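You operate a simulated robot arm through the tools that you are given. There is no shell and no other tool.

You are at the controls of a simulated robot arm. One attempt, no reset.

## Task
Stir the soup, cover it with the glass lid and keep it warm.
Fine: use the wooden spoon and put it back; press the warm key once the lid is on and leave the cooker on.

It is judged by the outcome, as a careful person would: the job done as asked, and still so three seconds after it is handed in. It fails if anything else is knocked over, pushed out of place, dropped, spilled or broken. Lids that push on must go on centred and level and be pressed home; caps that screw on are set level and turned clockwise until they are tight.

## Robot
A 6-joint arm with a three-finger gripper, fixed in place. Base frame: the origin is on the floor under the middle of its stand, x ahead of it, y to its left, z up; the work surface is at about z = 0.75. Readings come in m, rad, newtons and seconds.
It reaches about 1.213 m from its shoulder. Its first joint turns from -2.897 to 2.897 rad. Payload 4.89 kg.
The tool frame sits at the grasp point between the pads (the TCP): z along the fingers, y along the line on which they close. The tips reach 0.03 m beyond it. The gripper opens to 0.164 m; its body begins 0.125 m behind the TCP.
Orientation is told as [roll, pitch, yaw] about the base's x, y, z axes, in that order, counted from this pose: with the fingers straight down and closing along the base's y, the tool's x points along the base's -x, its y along +y and its z along -z.

## Interface
- The arm moves only by the tool apply_moves. Its argument "steps" is text: rows parted by semicolons, each of 7 numbers parted by spaces: the opening in per cent of the stroke, from 0 (shut) to 100 (fully open), then the shift along the tool's x, y, z in m, then the turn, a rotation vector about the tool's x, y, z in rad. In form: jaw x y z rx ry rz; .... A call has 1 to 20 rows; each row is the pose to reach, as a shift and turn from the pose commanded when the call began, along the tool's axes at that moment. Rows are played at 5 a second. More than 0.05 m and 0.15 rad between two rows, or a gripper value outside its range, and nothing of the call is played. Where a pose cannot be reached the arm comes as near as it can. A force on the tool above 40 N (or 10 N above the force at the start of the call, whichever is more), or a blocked arm, ends the call early, and 0.2 s more pass. Each finger travels about 0.108 m/s and halts on what it meets, pressing with about 22 N; the grip force reading is that of the motor and also rises with nothing between the fingers. The clock runs only during rows and for 0.2 s after the last one: add rows that repeat a pose to give the fingers time. It gives the time, the measured TCP pose, the force on the tool (base axes), the opening and the grip force at its end, in the units of the frame above (readings bear some noise), with the torque about the TCP (base axes, N m) and any sound that the robot's microphone picked up, and new pictures: "views" is both (left out), scene, wrist or none.
- Cameras (640 x 400 px; columns grow to the right, rows downward): "scene" is fixed at [0.0581, -0.4964, 1.3863]; the picture's right is [0.59, -0.80, 0.00], its down [-0.33, -0.25, -0.91] and it looks along [0.73, 0.54, -0.41] (base axes); focal length 312 px, centre (320, 200). "wrist" rides on the gripper at [0.076, -0.002, -0.152] in the tool frame; the picture's right is [0.02, 1.00, 0.00], its down [-0.88, 0.02, -0.47] and it looks along [-0.47, 0.01, 0.88] (tool axes); focal length 247 px, centre (320, 200). There is no depth. A picture from a camera that has moved, and an enlarged one, comes with that camera's place and axes in the base frame and with its lens. The place of the scene camera against the robot may be out by one fixed shift of up to 0.018 m in any direction.
- slide_trunk(by): moves the trunk up (or, below 0, down) by that many m; the arm rides with it, the base frame stays. It gives what a move gives, with no picture.
- enlarge(camera, box): a new picture of the part [left, top, right, bottom] of that camera's present view, enlarged. It takes no simulated time.
- job_done(): hands the job in; it is judged then, once.

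Places have to be worked out from the pictures, the camera data and where the tool is seen. Open the gripper and draw the arm clear of the work before you hand the job in, unless the task says otherwise.

The tools are called after "Emit:" as a command line: name --argument value ..., lists and objects as JSON in quotes. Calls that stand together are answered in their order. apply_moves: Moves the arm, as the interface text tells. Its arguments: {"type":"object","properties":{"steps":{"type":"string"},"views":{"type":"string","enum":["both","scene","wrist","none"]}},"required":["steps"]} The other tools are called the same way: slide_trunk (by) moves the trunk up or down; enlarge (camera, box) takes an enlarged picture of a part of a camera's view; job_done () hands the job in.

At the start:

```text
clock: 0.0
position: [0.6823, -0.0432, 1.2926]
orientation: [-0.001, 0.001, 0.0]
wrist_force: [-0.4, -0.1, -0.4]
ft_torque: [0.02, 0.0, 0.0]
grip_width: 0.1639
grip_force: 0.0
trunk travel left (down, up): [-0.05, 0.34]
```

scene: 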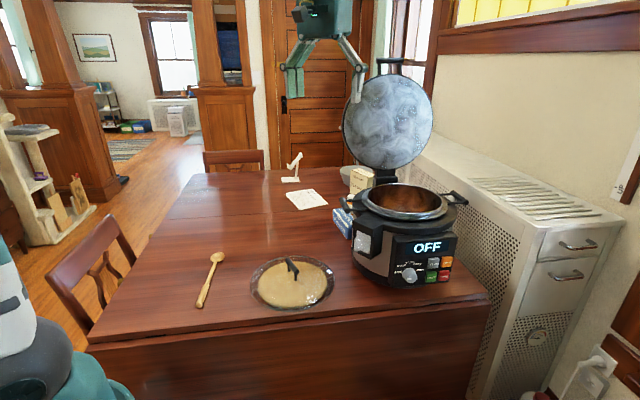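
wrist: 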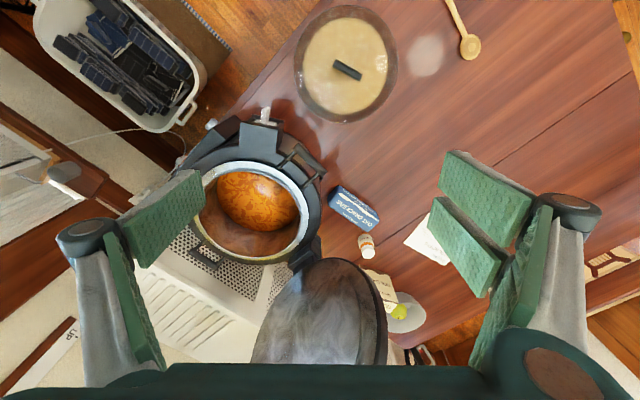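

I see a cooker with an open hinged lid, a glass lid with a black handle and a wooden spoon on the table. I take enlarged pictures of the important parts first.

Emit:
enlarge --camera "scene" --box '[330, 160, 480, 300]'

Emit:
enlarge --camera "scene" --box '[180, 230, 350, 330]'

Emit:
enlarge --camera "wrist" --box '[170, 100, 410, 280]'

Emit:
enlarge --camera "wrist" --box '[280, 0, 520, 150]'

```text
2.86 times, centred on (405, 230) of scene
camera zoom: at [0.0581, -0.4964, 1.3863], right [0.59, -0.8, 0.0], down [-0.33, -0.25, -0.91], along [0.73, 0.54, -0.41], focal length 891 px, centre (77, 114)
```

zoom: 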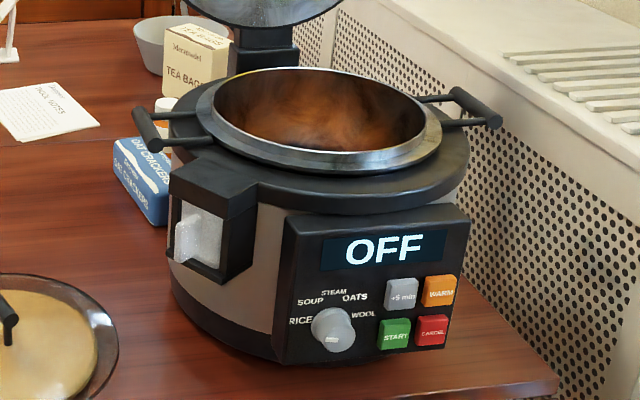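

```text
3.76 times, centred on (265, 280) of scene
camera zoom: at [0.0581, -0.4964, 1.3863], right [0.59, -0.8, 0.0], down [-0.33, -0.25, -0.91], along [0.73, 0.54, -0.41], focal length 1174 px, centre (527, -101)
```

zoom: 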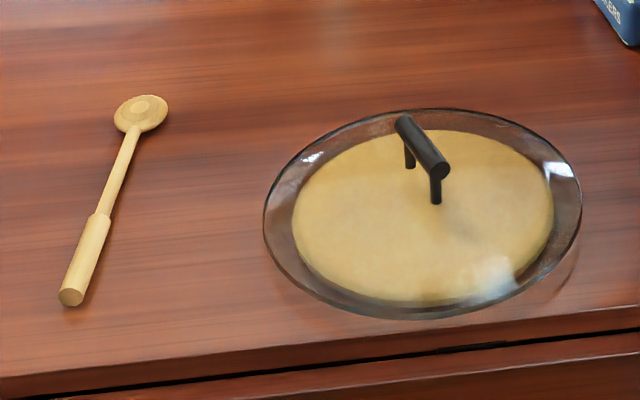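

```text
2.22 times, centred on (290, 190) of wrist
camera zoom: at [0.6052, -0.0455, 1.4447], right [-0.02, 1.0, 0.0], down [0.88, 0.02, 0.47], along [0.47, 0.01, -0.88], focal length 549 px, centre (387, 222)
```

zoom: 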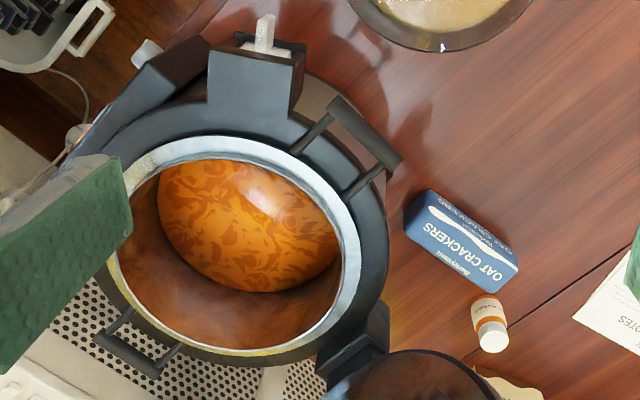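

```text
2.67 times, centred on (400, 75) of wrist
camera zoom: at [0.6052, -0.0455, 1.4447], right [-0.02, 1.0, 0.0], down [0.88, 0.02, 0.47], along [0.47, 0.01, -0.88], focal length 659 px, centre (107, 533)
```

zoom: 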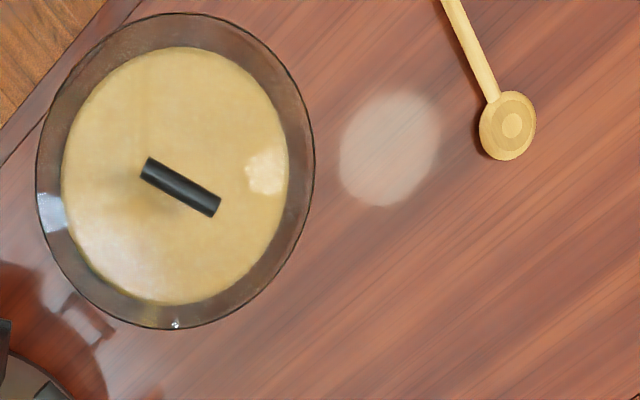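

The spoon lies at roughly [0.38,0.15]–[0.55,0.31], the glass lid at about [0.61,0.02] and the pot at about [0.87,-0.18]. I move up over the spoon with the gripper yawed to match it, so I can measure it more precisely with the wrist camera.

Emit:
apply_moves --steps "100 0.0232 0.0263 0.0193 0 0 -0.0716; 100 0.0464 0.0526 0.0386 0 0 -0.1432; 100 0.0696 0.0789 0.0579 0 0 -0.2148; 100 0.0928 0.1052 0.0772 0 0 -0.2864; 100 0.116 0.1315 0.0965 0 0 -0.358; 100 0.1392 0.1578 0.1158 0 0 -0.4296; 100 0.1624 0.1841 0.1351 0 0 -0.5012; 100 0.1856 0.2104 0.1544 0 0 -0.5728; 100 0.2088 0.2367 0.1737 0 0 -0.6444; 100 0.232 0.263 0.193 0 0 -0.716; 100 0.232 0.263 0.193 0 0 -0.716" --views "both"

```text
clock: 2.4
position: [0.4511, 0.2203, 1.0971]
orientation: [0.0, 0.0, 0.716]
wrist_force: [-0.5, -1.0, 0.8]
ft_torque: [0.04, 0.04, -0.03]
grip_width: 0.1642
grip_force: 0.1
trunk travel left (down, up): [-0.05, 0.34]
camera wrist: at [0.3928, 0.1676, 1.251], right [-0.67, 0.74, 0.0], down [0.65, 0.59, 0.47], along [0.35, 0.32, -0.88], focal length 247 px, centre (320, 200)
```

scene: 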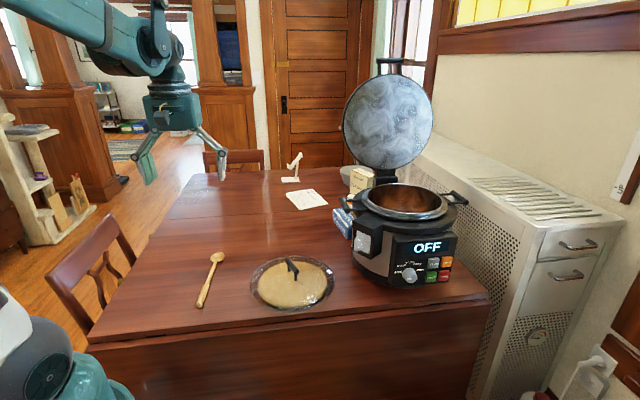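
wrist: 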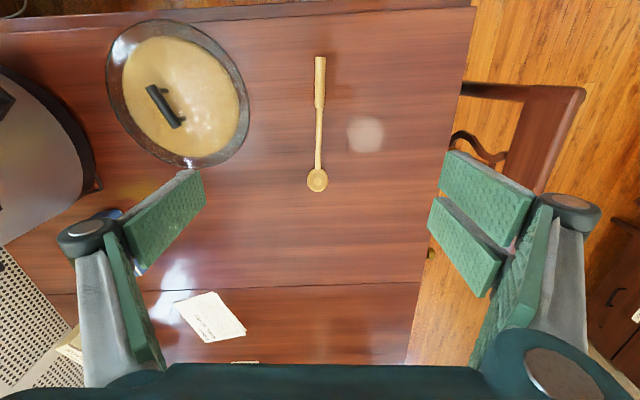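

The spoon's handle end is at about [0.380,0.156] and its bowl at [0.554,0.306], exactly along the present yaw; the lid handle is near [0.605,0.015,0.82]. Before grasping anything I survey the pot from nearer overhead to measure rim and soup level.

Emit:
apply_moves --steps "100 0.0014 -0.0396 -0.0128 0 0 0.0597; 100 0.0029 -0.0793 -0.0255 0 0 0.1193; 100 0.0043 -0.1189 -0.0383 0 0 0.179; 100 0.0058 -0.1585 -0.051 0 0 0.2387; 100 0.0072 -0.1981 -0.0638 0 0 0.2983; 100 0.0087 -0.2378 -0.0765 0 0 0.358; 100 0.0101 -0.2774 -0.0893 0 0 0.4177; 100 0.0115 -0.317 -0.102 0 0 0.4773; 100 0.013 -0.3566 -0.1148 0 0 0.537; 100 0.0144 -0.3963 -0.1275 0 0 0.5967; 100 0.0159 -0.4359 -0.1403 0 0 0.6563; 100 0.0173 -0.4755 -0.153 0 0 0.716; 100 0.0173 -0.4755 -0.153 0 0 0.716" --views "both"

Emit:
enlarge --camera "wrist" --box '[180, 60, 460, 340]'

```text
clock: 5.2
position: [0.7497, -0.1505, 1.2503]
orientation: [0.0, -0.001, -0.001]
wrist_force: [0.9, -0.5, -0.2]
ft_torque: [-0.03, 0.02, -0.05]
grip_width: 0.164
grip_force: 0.1
trunk travel left (down, up): [-0.05, 0.34]
camera wrist: at [0.6729, -0.1529, 1.4036], right [-0.02, 1.0, 0.0], down [0.88, 0.02, 0.47], along [0.47, 0.01, -0.88], focal length 247 px, centre (320, 200)
```

scene: 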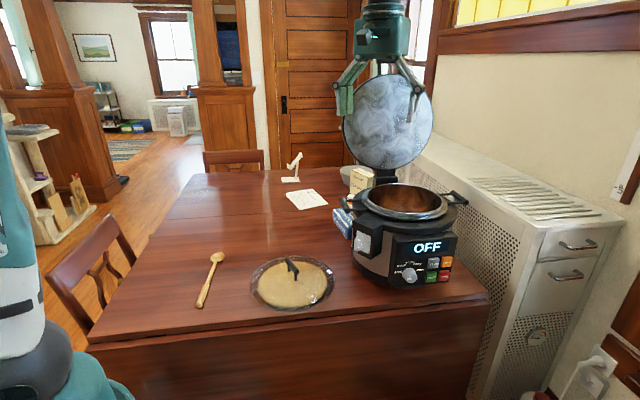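
wrist: 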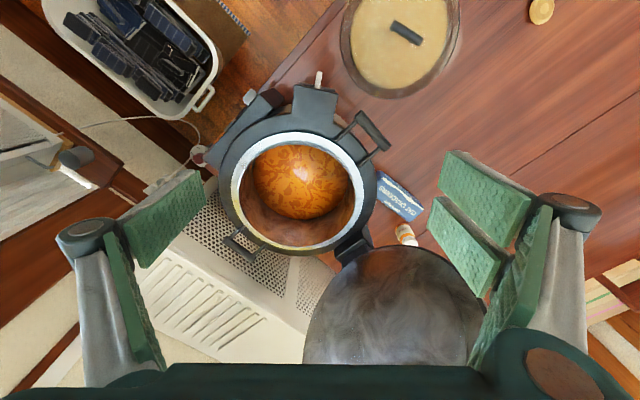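

```text
1.43 times, centred on (320, 200) of wrist
camera zoom: at [0.6729, -0.1529, 1.4036], right [-0.02, 1.0, 0.0], down [0.88, 0.02, 0.47], along [0.47, 0.01, -0.88], focal length 353 px, centre (320, 200)
```

zoom: 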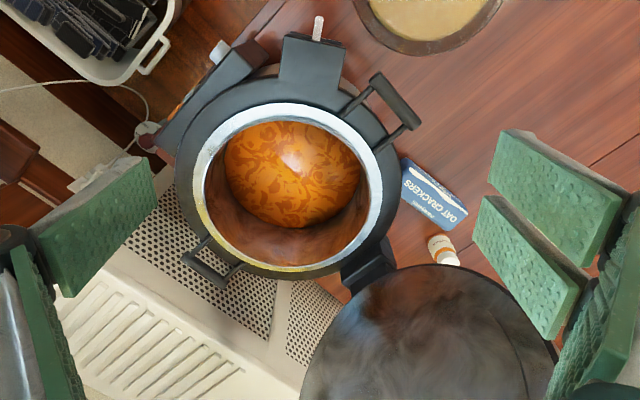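

The pot rim is clearly visible; I enlarge it more to measure the rim ellipse.

Emit:
enlarge --camera "wrist" --box '[200, 70, 400, 270]'

Emit:
enlarge --camera "scene" --box '[335, 170, 475, 257]'

```text
2.00 times, centred on (300, 170) of wrist
camera zoom: at [0.6729, -0.1529, 1.4036], right [-0.02, 1.0, 0.0], down [0.88, 0.02, 0.47], along [0.47, 0.01, -0.88], focal length 494 px, centre (360, 260)
```

zoom: 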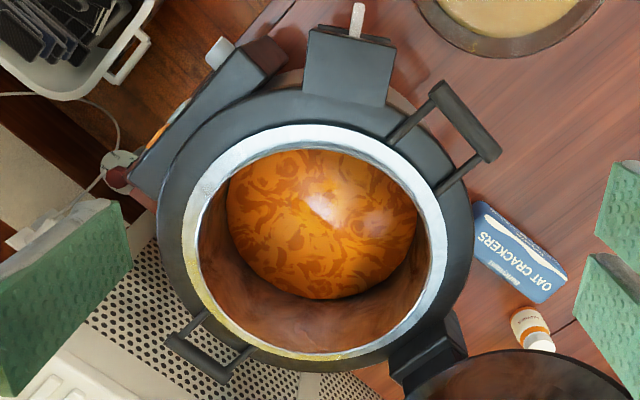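

```text
4.57 times, centred on (405, 214) of scene
camera zoom: at [0.0581, -0.4964, 1.3863], right [0.59, -0.8, 0.0], down [-0.33, -0.25, -0.91], along [0.73, 0.54, -0.41], focal length 1425 px, centre (-69, 138)
```

zoom: 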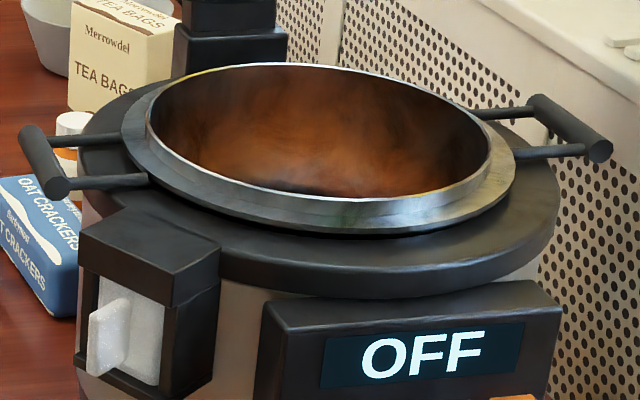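

The pot rim is about z≈0.985 centred near [0.885,-0.192], inner diameter about 0.22, soup about 0.1 below it. Before taking the spoon I test whether the arm can reach the stirring orientation (yaw ~150°, then tilted forward), starting with the yaw while backing off a little.

Emit:
apply_moves --steps "100 0.0028 0 0 0 0 -0.1454; 100 0.0056 0 0 0 0 -0.2909; 100 0.0083 0 0 0 0 -0.4363; 100 0.0111 0 0 0 0 -0.5818; 100 0.0139 0 0 0 0 -0.7272; 100 0.0167 0 0 0 0 -0.8727; 100 0.0194 0 0 0 0 -1.0181; 100 0.0222 0 0 0 0 -1.1636; 100 0.025 0 0 0 0 -1.309; 100 0.0278 0 0 0 0 -1.4544; 100 0.0306 0 0 0 0 -1.5999; 100 0.0333 0 0 0 0 -1.7453; 100 0.0361 0 0 0 0 -1.8908; 100 0.0389 0 0 0 0 -2.0362; 100 0.0417 0 0 0 0 -2.1817; 100 0.0444 0 0 0 0 -2.3271; 100 0.0472 0 0 0 0 -2.4726; 100 0.05 0 0 0 0 -2.618; 100 0.05 0 0 0 0 -2.618" --views "both"

```text
clock: 9.2
position: [0.7002, -0.1514, 1.2516]
orientation: [-0.001, 0.001, 2.62]
wrist_force: [-0.3, 0.3, -0.3]
ft_torque: [0.0, 0.01, -0.01]
grip_width: 0.164
grip_force: 0.0
trunk travel left (down, up): [-0.05, 0.34]
camera wrist: at [0.7656, -0.1879, 1.4044], right [-0.48, -0.88, 0.0], down [-0.77, 0.42, 0.47], along [-0.42, 0.23, -0.88], focal length 247 px, centre (320, 200)
```

scene: 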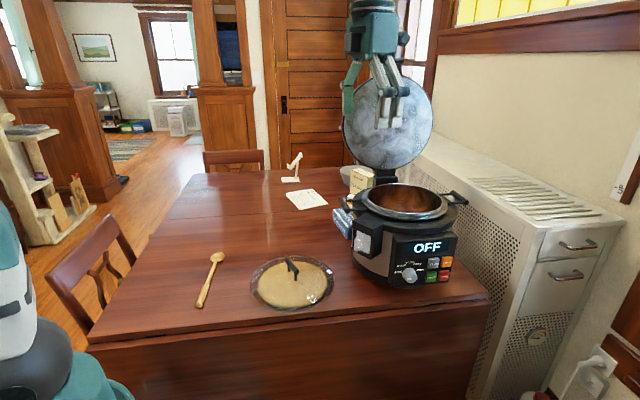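
wrist: 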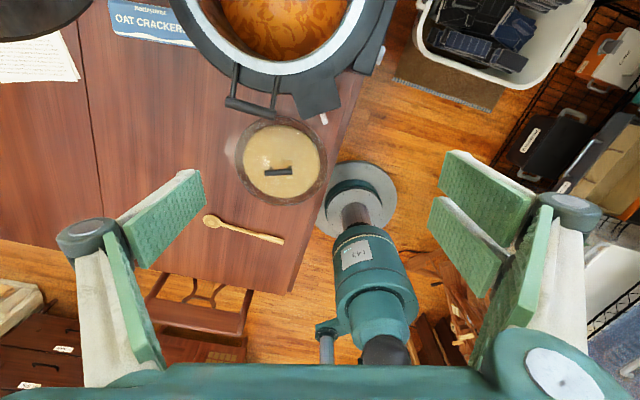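

Yaw of 150° is reachable. Now I test tilting the tool 70° forward (about tool y) in place.

Emit:
apply_moves --steps "100 0 0 0 0 0.1222 0; 100 0 0 0 0 0.2443 0; 100 0 0 0 0 0.3665 0; 100 0 0 0 0 0.4887 0; 100 0 0 0 0 0.6109 0; 100 0 0 0 0 0.733 0; 100 0 0 0 0 0.8552 0; 100 0 0 0 0 0.9774 0; 100 0 0 0 0 1.0995 0; 100 0 0 0 0 1.2217 0; 100 0 0 0 0 1.2217 0" --views "both"

```text
clock: 11.6
position: [0.6992, -0.1507, 1.2509]
orientation: [-0.001, 1.224, 2.617]
wrist_force: [-0.7, -0.2, -0.1]
ft_torque: [0.0, 0.0, -0.01]
grip_width: 0.1639
grip_force: 0.1
trunk travel left (down, up): [-0.05, 0.34]
camera wrist: at [0.598, -0.091, 1.3762], right [-0.49, -0.87, 0.02], down [-0.65, 0.36, -0.67], along [0.57, -0.34, -0.74], focal length 247 px, centre (320, 200)
```

scene: 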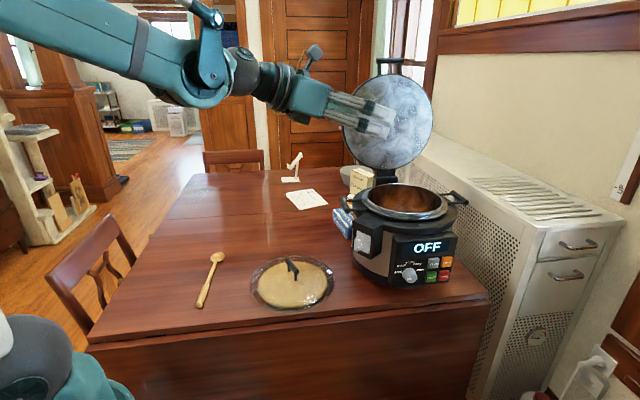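
wrist: 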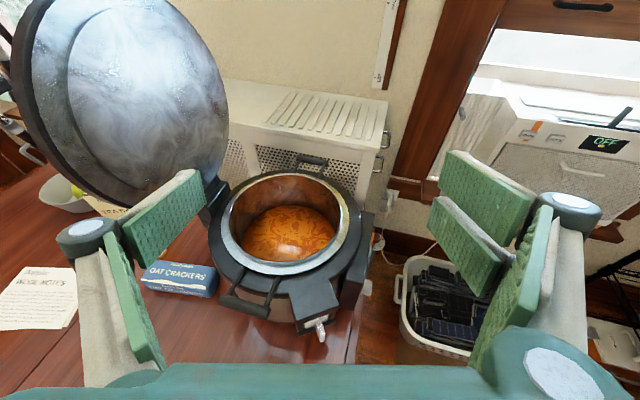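

The stirring orientation is reachable and gives a nice view of the pot. I enlarge it to triangulate the rim again.

Emit:
enlarge --camera "wrist" --box '[190, 150, 390, 350]'

```text
2.00 times, centred on (290, 250) of wrist
camera zoom: at [0.598, -0.091, 1.3762], right [-0.49, -0.87, 0.02], down [-0.65, 0.36, -0.67], along [0.57, -0.34, -0.74], focal length 494 px, centre (380, 100)
```

zoom: 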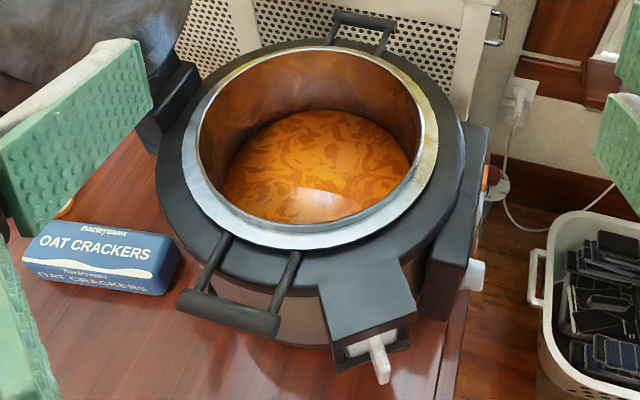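

The rim seems to be near z≈1.0, soup near z≈0.90, so clearances while stirring matter. I look at the gripper's shape in the scene view to know how wide the fingers are.

Emit:
enlarge --camera "scene" --box '[250, 30, 430, 142]'

```text
3.56 times, centred on (340, 86) of scene
camera zoom: at [0.0581, -0.4964, 1.3863], right [0.59, -0.8, 0.0], down [-0.33, -0.25, -0.91], along [0.73, 0.54, -0.41], focal length 1109 px, centre (249, 605)
```

zoom: 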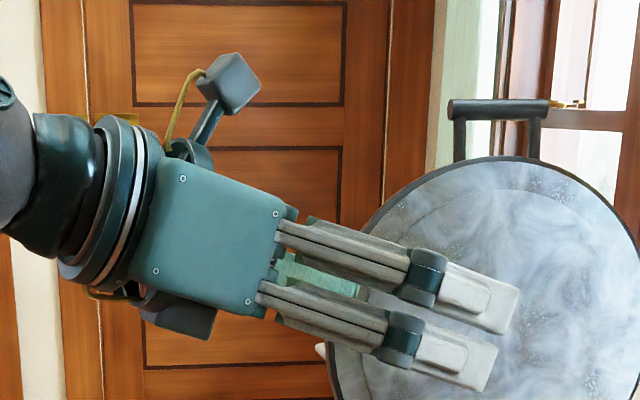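

Finger half-width is about 0.035 and the body about 0.05, so there is enough clearance for stirring at this tilt. Now I un-tilt to straight down again.

Emit:
apply_moves --steps "100 0 0 0 0 -0.1222 0; 100 0 0 0 0 -0.2443 0; 100 0 0 0 0 -0.3665 0; 100 0 0 0 0 -0.4887 0; 100 0 0 0 0 -0.6109 0; 100 0 0 0 0 -0.733 0; 100 0 0 0 0 -0.8552 0; 100 0 0 0 0 -0.9774 0; 100 0 0 0 0 -1.0995 0; 100 0 0 0 0 -1.2217 0; 100 0 0 0 0 -1.2217 0" --views "none"

```text
clock: 14.0
position: [0.7005, -0.1492, 1.2521]
orientation: [0.001, -0.002, 2.618]
wrist_force: [-0.1, 0.3, -0.3]
ft_torque: [0.01, 0.01, -0.01]
grip_width: 0.1642
grip_force: 0.0
trunk travel left (down, up): [-0.05, 0.34]
```

Straight down again. Next I yaw back to 0.716 rad and move to about 0.22 m above the spoon's handle at [0.400,0.173].

Emit:
apply_moves --steps "100 -0.0301 -0.0093 0.0179 0 0 0.1359; 100 -0.0601 -0.0185 0.0357 0 0 0.2717; 100 -0.0902 -0.0278 0.0536 0 0 0.4076; 100 -0.1203 -0.037 0.0714 0 0 0.5434; 100 -0.1503 -0.0463 0.0893 0 0 0.6793; 100 -0.1804 -0.0555 0.1071 0 0 0.8151; 100 -0.2105 -0.0648 0.125 0 0 0.951; 100 -0.2405 -0.0741 0.1429 0 0 1.0869; 100 -0.2706 -0.0833 0.1607 0 0 1.2227; 100 -0.3006 -0.0926 0.1786 0 0 1.3586; 100 -0.3307 -0.1018 0.1964 0 0 1.4944; 100 -0.3608 -0.1111 0.2143 0 0 1.6303; 100 -0.3908 -0.1203 0.2321 0 0 1.7661; 100 -0.4209 -0.1296 0.25 0 0 1.902; 100 -0.4209 -0.1296 0.25 0 0 1.902" --views "both"

```text
clock: 17.2
position: [0.3997, 0.1729, 1.0004]
orientation: [-0.001, 0.001, 0.715]
wrist_force: [0.3, -0.7, 0.3]
ft_torque: [0.02, 0.07, 0.01]
grip_width: 0.1638
grip_force: 0.1
trunk travel left (down, up): [-0.05, 0.34]
camera wrist: at [0.3422, 0.1212, 1.1539], right [-0.67, 0.74, 0.0], down [0.65, 0.59, 0.47], along [0.35, 0.32, -0.88], focal length 247 px, centre (320, 200)
```

scene: 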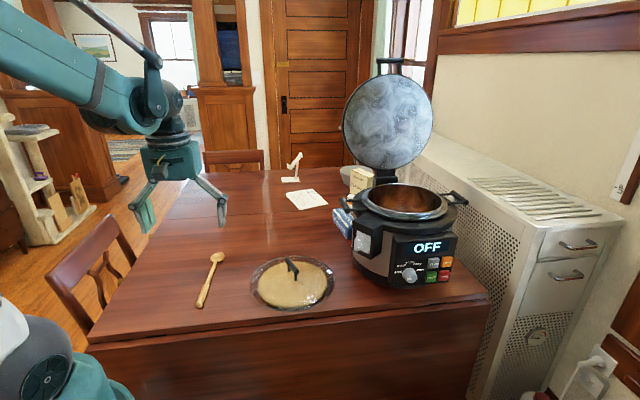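
wrist: 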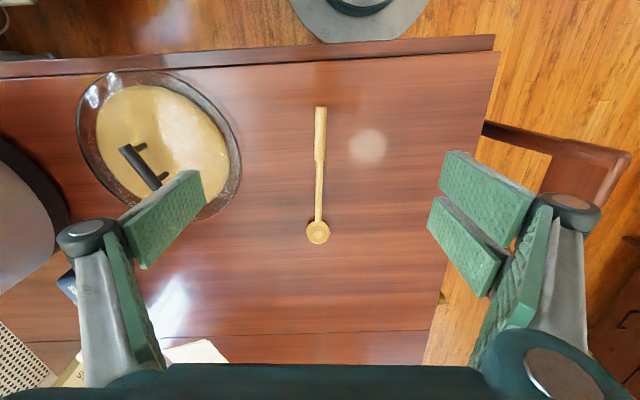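

The spoon sits centred under the gripper (lateral error about 1 mm). The left knuckle would come near the glass lid when fully open, so I close to 40 % and descend to z≈0.81 first.

Emit:
apply_moves --steps "80 0 0 0 0 0 0; 60 0 0 0 0 0 0; 40 0 0 0 0 0 0; 40 0 0 0 0 0 0; 40 0 0 0 0 0 0; 40 0 -0.001 0.04 0 0 0; 40 0 -0.001 0.08 0 0 0; 40 0 -0.001 0.12 0 0 0; 40 0 -0.001 0.15 0 0 0; 40 0 -0.001 0.175 0 0 0; 40 0 -0.001 0.19 0 0 0; 40 0 -0.001 0.19 0 0 0" --views "both"

```text
clock: 19.8
position: [0.3996, 0.1713, 0.8127]
orientation: [0.0, 0.0, 0.714]
wrist_force: [0.3, 0.5, 0.5]
ft_torque: [0.01, 0.01, 0.01]
grip_width: 0.0658
grip_force: 0.0
trunk travel left (down, up): [-0.05, 0.34]
camera wrist: at [0.3424, 0.1193, 0.9647], right [-0.67, 0.74, 0.0], down [0.65, 0.59, 0.47], along [0.35, 0.32, -0.88], focal length 247 px, centre (320, 200)
```

scene: 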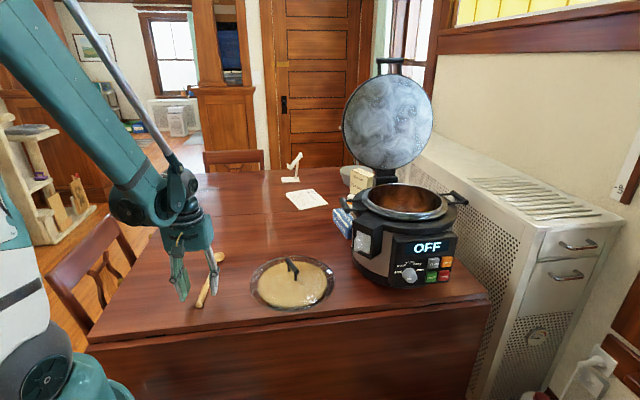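
wrist: 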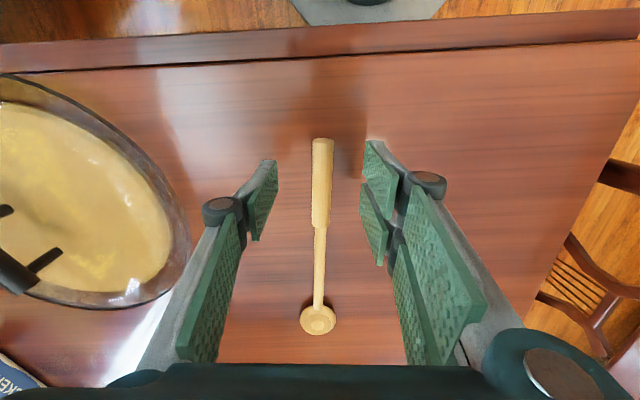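

The handle is nicely between the fingers. I lower to TCP z≈0.784 (tips just above the table) while watching the force, then close.

Emit:
apply_moves --steps "40 0 0 0.01 0 0 0; 40 0 0 0.018 0 0 0; 40 0 0 0.024 0 0 0; 40 0 0 0.026 0 0 0; 40 0 0 0.026 0 0 0" --views "wrist"

```text
clock: 21.0
position: [0.3993, 0.171, 0.7851]
orientation: [0.0, 0.0, 0.716]
wrist_force: [-0.1, -0.4, 1.1]
ft_torque: [0.0, 0.01, 0.01]
grip_width: 0.0654
grip_force: 0.1
trunk travel left (down, up): [-0.05, 0.34]
camera wrist: at [0.3428, 0.1195, 0.9389], right [-0.67, 0.74, 0.0], down [0.65, 0.59, 0.47], along [0.35, 0.32, -0.88], focal length 247 px, centre (320, 200)
```

wrist: 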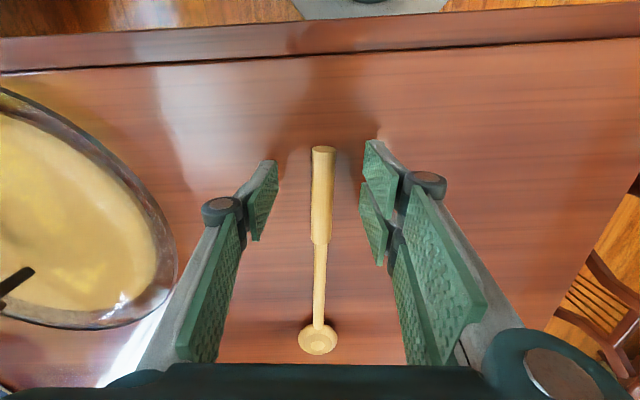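

No contact yet at z=0.785. I close the fingers on the handle.

Emit:
apply_moves --steps "30 0 0 0 0 0 0; 22 0 0 0 0 0 0; 15 0 0 0 0 0 0; 8 0 0 0 0 0 0; 0 0 0 0 0 0 0; 0 0 0 0 0 0 0; 0 0 0 0 0 0 0; 0 0 0 0 0 0 0" --views "both"

```text
clock: 22.8
position: [0.4005, 0.1716, 0.786]
orientation: [0.0, 0.0, 0.715]
wrist_force: [-0.5, -0.1, -0.2]
ft_torque: [-0.04, -0.01, 0.0]
grip_width: 0.0172
grip_force: 22.6
trunk travel left (down, up): [-0.05, 0.34]
camera wrist: at [0.3429, 0.1195, 0.939], right [-0.67, 0.74, 0.0], down [0.65, 0.59, 0.47], along [0.35, 0.32, -0.88], focal length 247 px, centre (320, 200)
```

scene: 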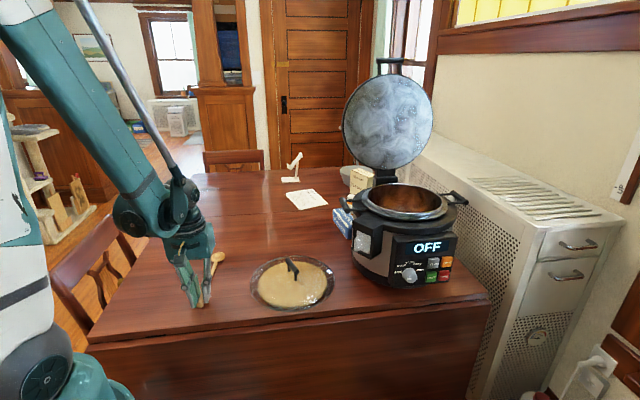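
wrist: 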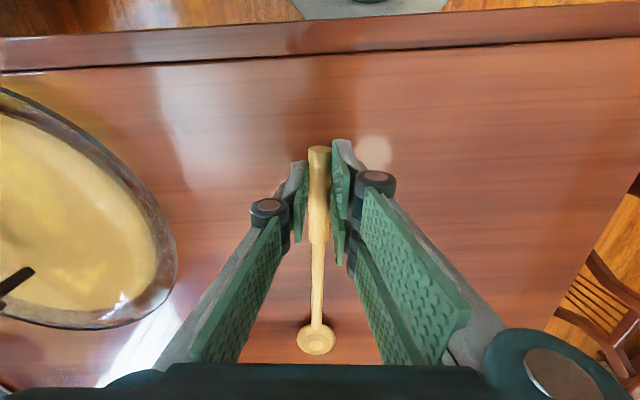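

Gripped (width 0.017, force 22 N). I lift straight up and check the spoon is held.

Emit:
apply_moves --steps "0 0 0 -0.01 0 0 0; 0 0 0 -0.03 0 0 0; 0 0 0 -0.06 0 0 0; 0 0 0 -0.1 0 0 0; 0 0 0 -0.14 0 0 0; 0 0 0 -0.18 0 0 0; 0 0 0 -0.215 0 0 0; 0 0 0 -0.215 0 0 0" --views "both"

```text
clock: 24.6
position: [0.4014, 0.1714, 1.0029]
orientation: [0.0, 0.001, 0.716]
wrist_force: [0.9, -0.3, -0.2]
ft_torque: [-0.07, 0.06, -0.01]
grip_width: 0.0171
grip_force: 22.2
trunk travel left (down, up): [-0.05, 0.34]
camera wrist: at [0.3425, 0.1189, 1.1545], right [-0.67, 0.74, 0.0], down [0.65, 0.59, 0.47], along [0.35, 0.32, -0.88], focal length 247 px, centre (320, 200)
```

scene: 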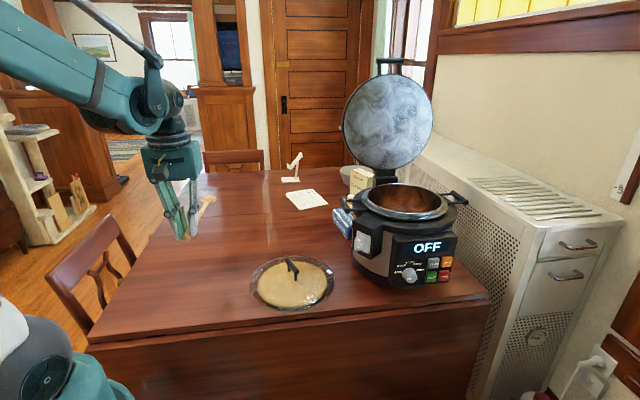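
wrist: 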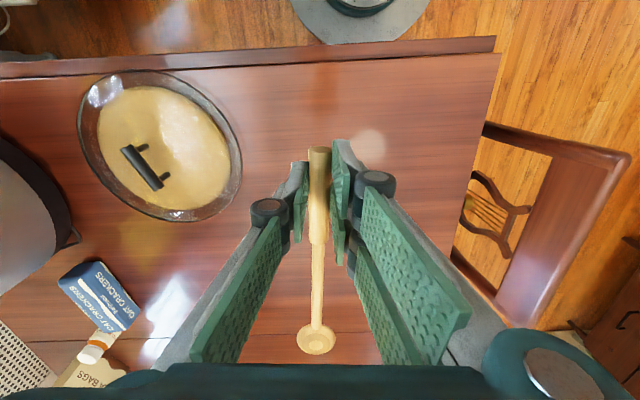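

The spoon is held without slip (bowl at tool-frame about [-0.206,0,0.026]). I carry it up and over to the pre-stir position while yawing to 150°.

Emit:
apply_moves --steps "0 -0.0011 -0.0314 -0.02 0 0 -0.1359; 0 -0.0021 -0.0628 -0.04 0 0 -0.2717; 0 -0.0032 -0.0942 -0.06 0 0 -0.4076; 0 -0.0042 -0.1256 -0.08 0 0 -0.5434; 0 -0.0053 -0.157 -0.1 0 0 -0.6793; 0 -0.0063 -0.1884 -0.12 0 0 -0.8151; 0 -0.0074 -0.2199 -0.14 0 0 -0.951; 0 -0.0084 -0.2513 -0.16 0 0 -1.0869; 0 -0.0095 -0.2827 -0.18 0 0 -1.2227; 0 -0.0105 -0.3141 -0.2 0 0 -1.3586; 0 -0.0116 -0.3455 -0.22 0 0 -1.4944; 0 -0.0126 -0.3769 -0.24 0 0 -1.6303; 0 -0.0137 -0.4083 -0.26 0 0 -1.7661; 0 -0.0147 -0.4397 -0.28 0 0 -1.902; 0 -0.0147 -0.4397 -0.28 0 0 -1.902" --views "both"

```text
clock: 27.8
position: [0.7005, -0.1527, 1.2792]
orientation: [-0.001, 0.001, 2.619]
wrist_force: [1.4, -1.0, 0.0]
ft_torque: [-0.01, 0.0, -0.01]
grip_width: 0.0168
grip_force: 22.3
trunk travel left (down, up): [-0.05, 0.34]
camera wrist: at [0.7668, -0.1884, 1.4323], right [-0.48, -0.88, 0.0], down [-0.77, 0.42, 0.47], along [-0.42, 0.23, -0.88], focal length 247 px, centre (320, 200)
```

scene: 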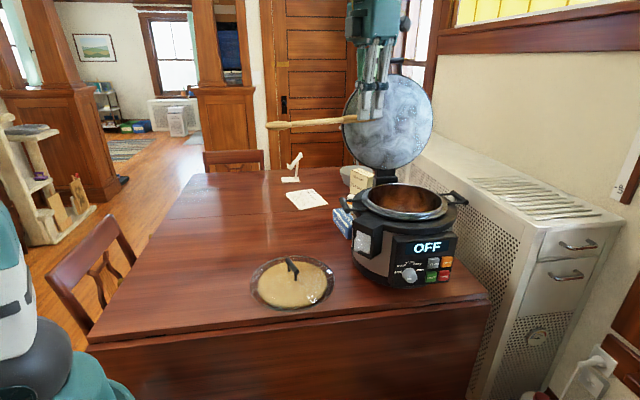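
wrist: 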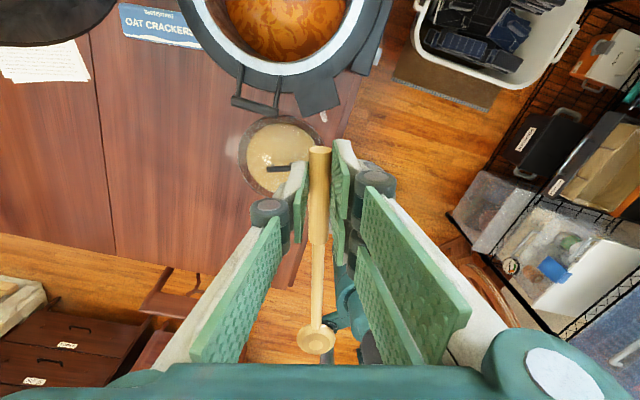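

Now I tilt 75° forward in place so that the spoon's bowl points down.

Emit:
apply_moves --steps "0 0 0 0 0 0.1309 0; 0 0 0 0 0 0.2618 0; 0 0 0 0 0 0.3927 0; 0 0 0 0 0 0.5236 0; 0 0 0 0 0 0.6545 0; 0 0 0 0 0 0.7854 0; 0 0 0 0 0 0.9163 0; 0 0 0 0 0 1.0472 0; 0 0 0 0 0 1.1781 0; 0 0 0 0 0 1.309 0; 0 0 0 0 0 1.309 0" --views "both"

```text
clock: 30.2
position: [0.7011, -0.1515, 1.2809]
orientation: [-0.003, 1.311, 2.619]
wrist_force: [0.0, -0.2, -0.6]
ft_torque: [-0.01, -0.01, 0.0]
grip_width: 0.0169
grip_force: 22.0
trunk travel left (down, up): [-0.05, 0.34]
camera wrist: at [0.59, -0.0857, 1.3943], right [-0.49, -0.87, 0.02], down [-0.6, 0.33, -0.73], along [0.63, -0.37, -0.68], focal length 247 px, centre (320, 200)
```

scene: 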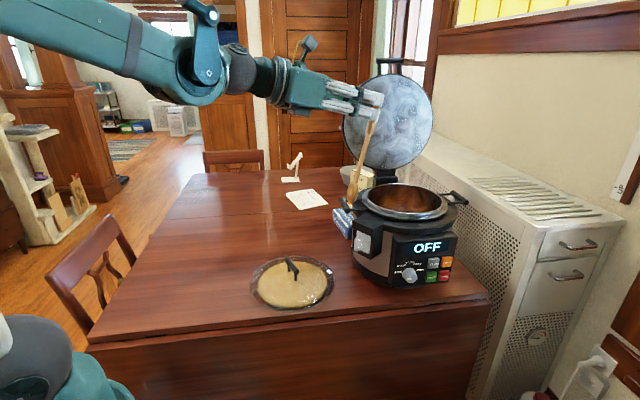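
wrist: 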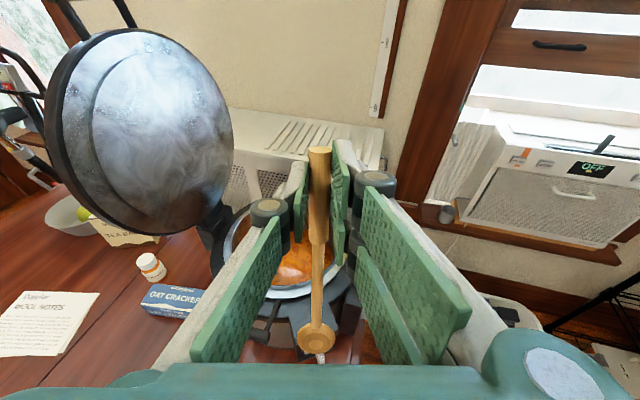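

The spoon now hangs down at 75° (bowl about [0.676,-0.138,1.074], above rim height). I move horizontally over the pot centre, keeping this height.

Emit:
apply_moves --steps "0 0.0084 -0.0102 0.0313 0 0 0; 0 0.0168 -0.0203 0.0627 0 0 0; 0 0.0252 -0.0305 0.094 0 0 0; 0 0.0336 -0.0406 0.1253 0 0 0; 0 0.042 -0.0508 0.1567 0 0 0; 0 0.0504 -0.0609 0.188 0 0 0; 0 0.0504 -0.0609 0.188 0 0 0" --views "both"

Emit:
enlarge --camera "scene" --box '[310, 80, 490, 280]'

```text
clock: 31.8
position: [0.8993, -0.1954, 1.2798]
orientation: [0.001, 1.31, 2.62]
wrist_force: [-0.3, 0.1, -0.5]
ft_torque: [0.02, 0.02, 0.04]
grip_width: 0.0168
grip_force: 22.5
trunk travel left (down, up): [-0.05, 0.34]
camera wrist: at [0.7894, -0.131, 1.3942], right [-0.49, -0.87, 0.02], down [-0.6, 0.33, -0.73], along [0.63, -0.37, -0.68], focal length 247 px, centre (320, 200)
```

scene: 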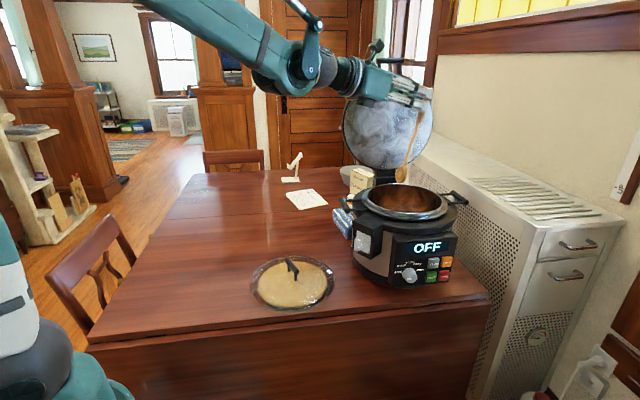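
wrist: 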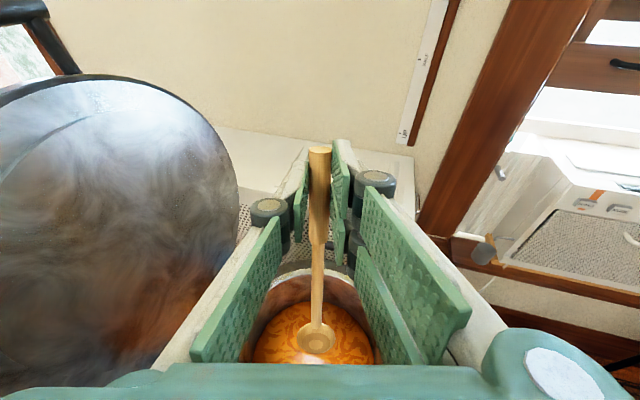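

```text
2.00 times, centred on (400, 180) of scene
camera zoom: at [0.0581, -0.4964, 1.3863], right [0.59, -0.8, 0.0], down [-0.33, -0.25, -0.91], along [0.73, 0.54, -0.41], focal length 624 px, centre (160, 240)
```

zoom: 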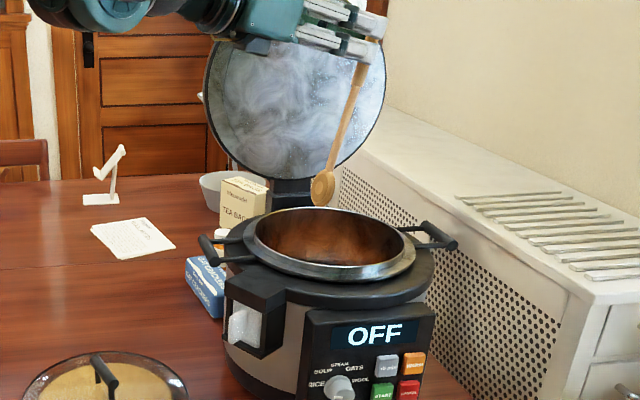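

The bowl hangs about over the pot. I lower it by 0.12 m so it's inside the pot but above the soup, and check.

Emit:
apply_moves --steps "0 -0.0193 0 0.0052 0 0 0; 0 -0.0386 0 0.0104 0 0 0; 0 -0.058 0 0.0155 0 0 0; 0 -0.0773 0 0.0207 0 0 0; 0 -0.0966 0 0.0259 0 0 0; 0 -0.1159 0 0.0311 0 0 0; 0 -0.1159 0 0.0311 0 0 0" --views "both"

Emit:
enlarge --camera "scene" --box '[310, 80, 490, 280]'

Emit:
enlarge --camera "wrist" --box '[220, 220, 420, 380]'

```text
clock: 33.4
position: [0.899, -0.1954, 1.1611]
orientation: [0.0, 1.309, 2.62]
wrist_force: [0.0, -0.7, -0.3]
ft_torque: [-0.01, 0.05, 0.0]
grip_width: 0.0168
grip_force: 22.2
trunk travel left (down, up): [-0.05, 0.34]
camera wrist: at [0.7887, -0.13, 1.2748], right [-0.49, -0.87, 0.02], down [-0.6, 0.33, -0.73], along [0.63, -0.37, -0.68], focal length 247 px, centre (320, 200)
```

scene: 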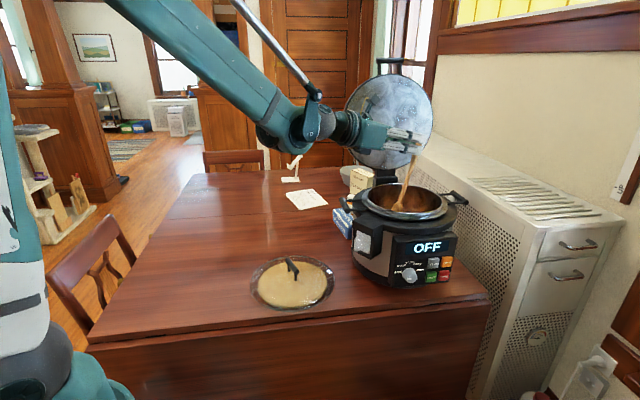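
wrist: 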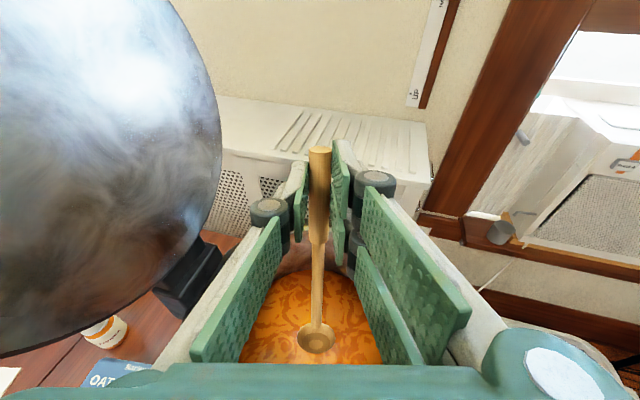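

```text
2.00 times, centred on (400, 180) of scene
camera zoom: at [0.0581, -0.4964, 1.3863], right [0.59, -0.8, 0.0], down [-0.33, -0.25, -0.91], along [0.73, 0.54, -0.41], focal length 624 px, centre (160, 240)
```

zoom: 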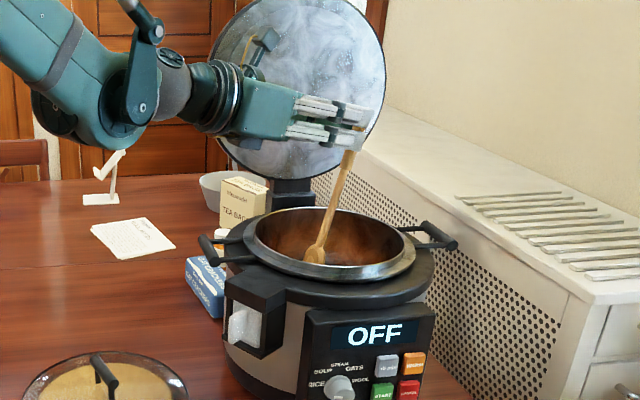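

```text
2.50 times, centred on (320, 300) of wrist
camera zoom: at [0.7887, -0.13, 1.2748], right [-0.49, -0.87, 0.02], down [-0.6, 0.33, -0.73], along [0.63, -0.37, -0.68], focal length 617 px, centre (320, -50)
```

zoom: 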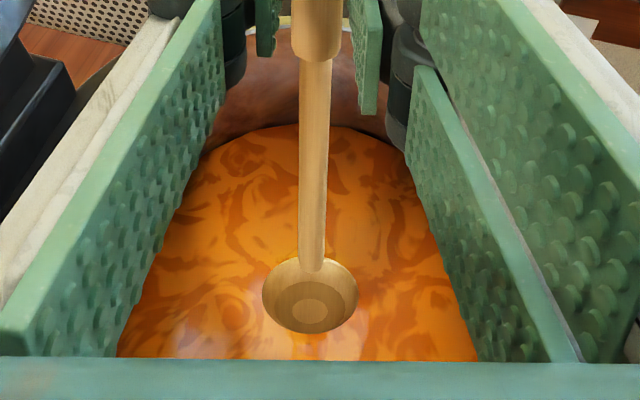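

The bowl is well inside the pot with room on all sides. I lower 0.09 m more to dip the bowl into the soup.

Emit:
apply_moves --steps "0 -0.0174 0 0.0047 0 0 0; 0 -0.0348 0 0.0093 0 0 0; 0 -0.0522 0 0.014 0 0 0; 0 -0.0696 0 0.0186 0 0 0; 0 -0.0869 0 0.0233 0 0 0; 0 -0.0869 0 0.0233 0 0 0" --views "both"

Emit:
enlarge --camera "scene" --box '[310, 80, 490, 280]'

Emit:
enlarge --camera "wrist" --box '[220, 220, 420, 380]'

```text
clock: 34.8
position: [0.8995, -0.1949, 1.0689]
orientation: [0.0, 1.309, 2.619]
wrist_force: [-0.7, 0.0, -0.3]
ft_torque: [0.0, 0.03, -0.02]
grip_width: 0.0
grip_force: 21.3
trunk travel left (down, up): [-0.05, 0.34]
camera wrist: at [0.7884, -0.1302, 1.1847], right [-0.49, -0.87, 0.02], down [-0.6, 0.33, -0.73], along [0.63, -0.37, -0.68], focal length 247 px, centre (320, 200)
```

scene: 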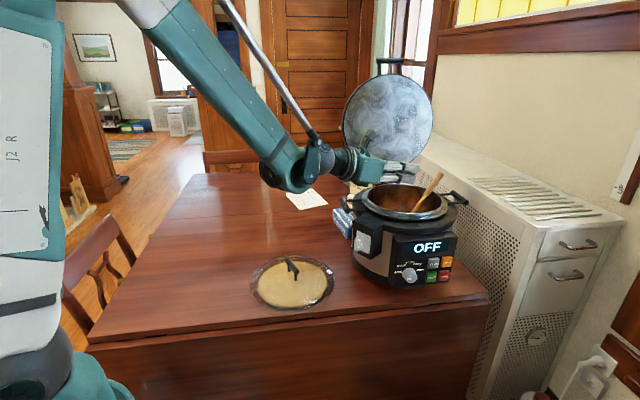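
wrist: 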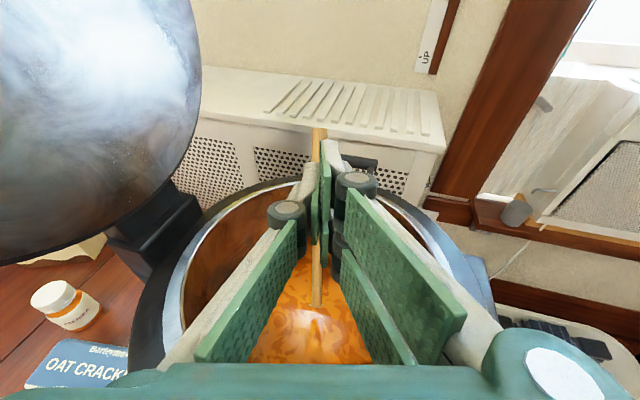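

```text
2.00 times, centred on (400, 180) of scene
camera zoom: at [0.0581, -0.4964, 1.3863], right [0.59, -0.8, 0.0], down [-0.33, -0.25, -0.91], along [0.73, 0.54, -0.41], focal length 624 px, centre (160, 240)
```

zoom: 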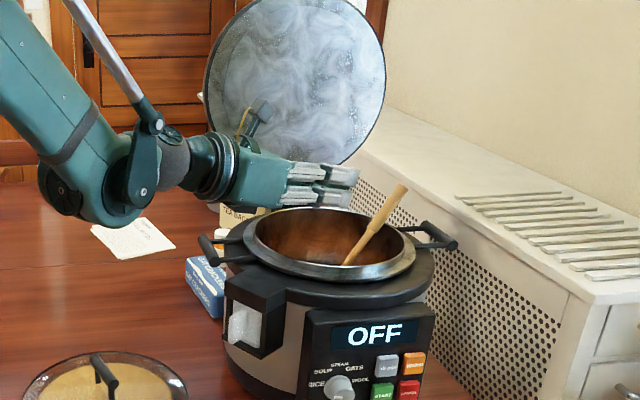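

```text
2.50 times, centred on (320, 300) of wrist
camera zoom: at [0.7884, -0.1302, 1.1847], right [-0.49, -0.87, 0.02], down [-0.6, 0.33, -0.73], along [0.63, -0.37, -0.68], focal length 617 px, centre (320, -50)
```

zoom: 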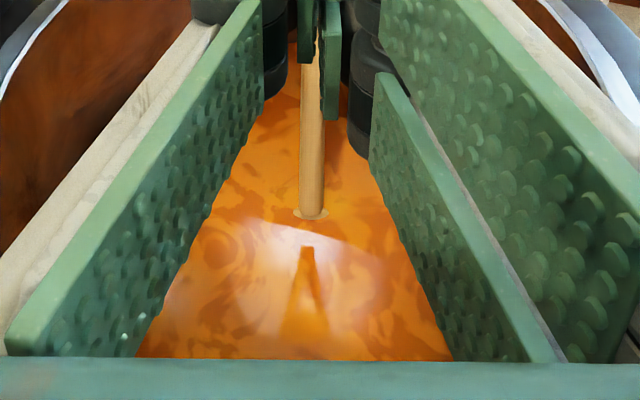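

The grip width now reads 0: the spoon touched the pot's bottom sooner than expected and slipped out; it now rests in the soup leaning on the far rim, nothing spilled or displaced. I raise the gripper straight up, away from the spoon, and look again.

Emit:
apply_moves --steps "0 0.029 0 -0.0078 0 0 0; 0 0.058 0 -0.0155 0 0 0; 0 0.0869 0 -0.0233 0 0 0; 0 0.1159 0 -0.0311 0 0 0; 0 0.1449 0 -0.0388 0 0 0; 0 0.1449 0 -0.0388 0 0 0" --views "both"

Emit:
enlarge --camera "scene" --box '[340, 150, 480, 237]'

Emit:
enlarge --camera "wrist" --box '[200, 200, 440, 380]'

```text
clock: 36.2
position: [0.8988, -0.1955, 1.2233]
orientation: [0.0, 1.309, 2.617]
wrist_force: [0.3, -0.2, 0.2]
ft_torque: [-0.01, -0.02, 0.02]
grip_width: 0.0
grip_force: 22.5
trunk travel left (down, up): [-0.05, 0.34]
camera wrist: at [0.7887, -0.1309, 1.3357], right [-0.49, -0.87, 0.02], down [-0.6, 0.33, -0.73], along [0.63, -0.37, -0.68], focal length 247 px, centre (320, 200)
```

scene: 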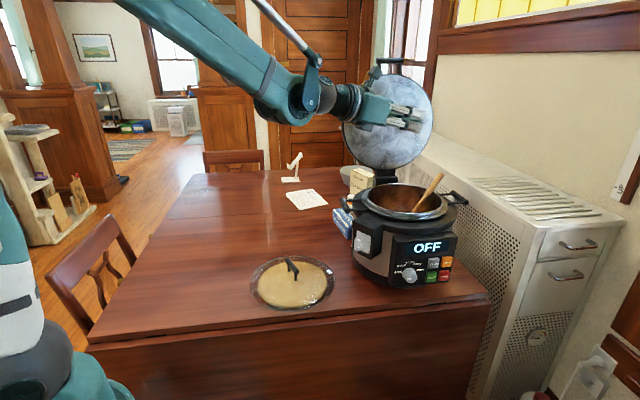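
wrist: 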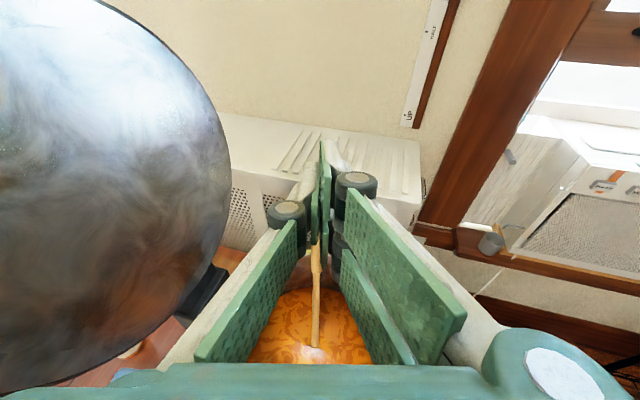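

```text
4.57 times, centred on (410, 194) of scene
camera zoom: at [0.0581, -0.4964, 1.3863], right [0.59, -0.8, 0.0], down [-0.33, -0.25, -0.91], along [0.73, 0.54, -0.41], focal length 1425 px, centre (-91, 230)
```

zoom: 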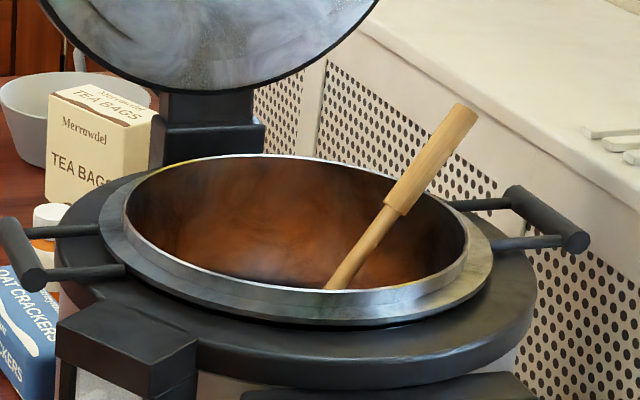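

```text
2.22 times, centred on (320, 290) of wrist
camera zoom: at [0.7887, -0.1309, 1.3357], right [-0.49, -0.87, 0.02], down [-0.6, 0.33, -0.73], along [0.63, -0.37, -0.68], focal length 549 px, centre (320, 0)
```

zoom: 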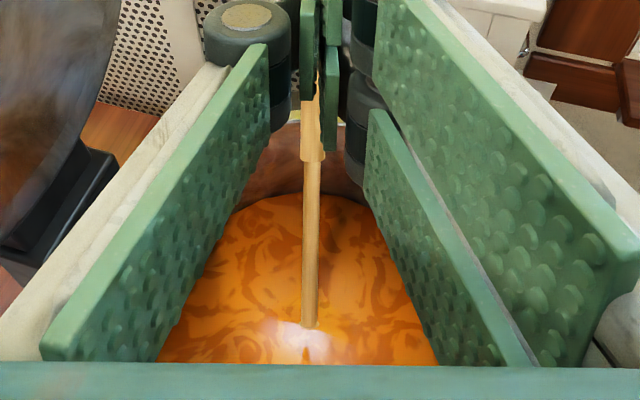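

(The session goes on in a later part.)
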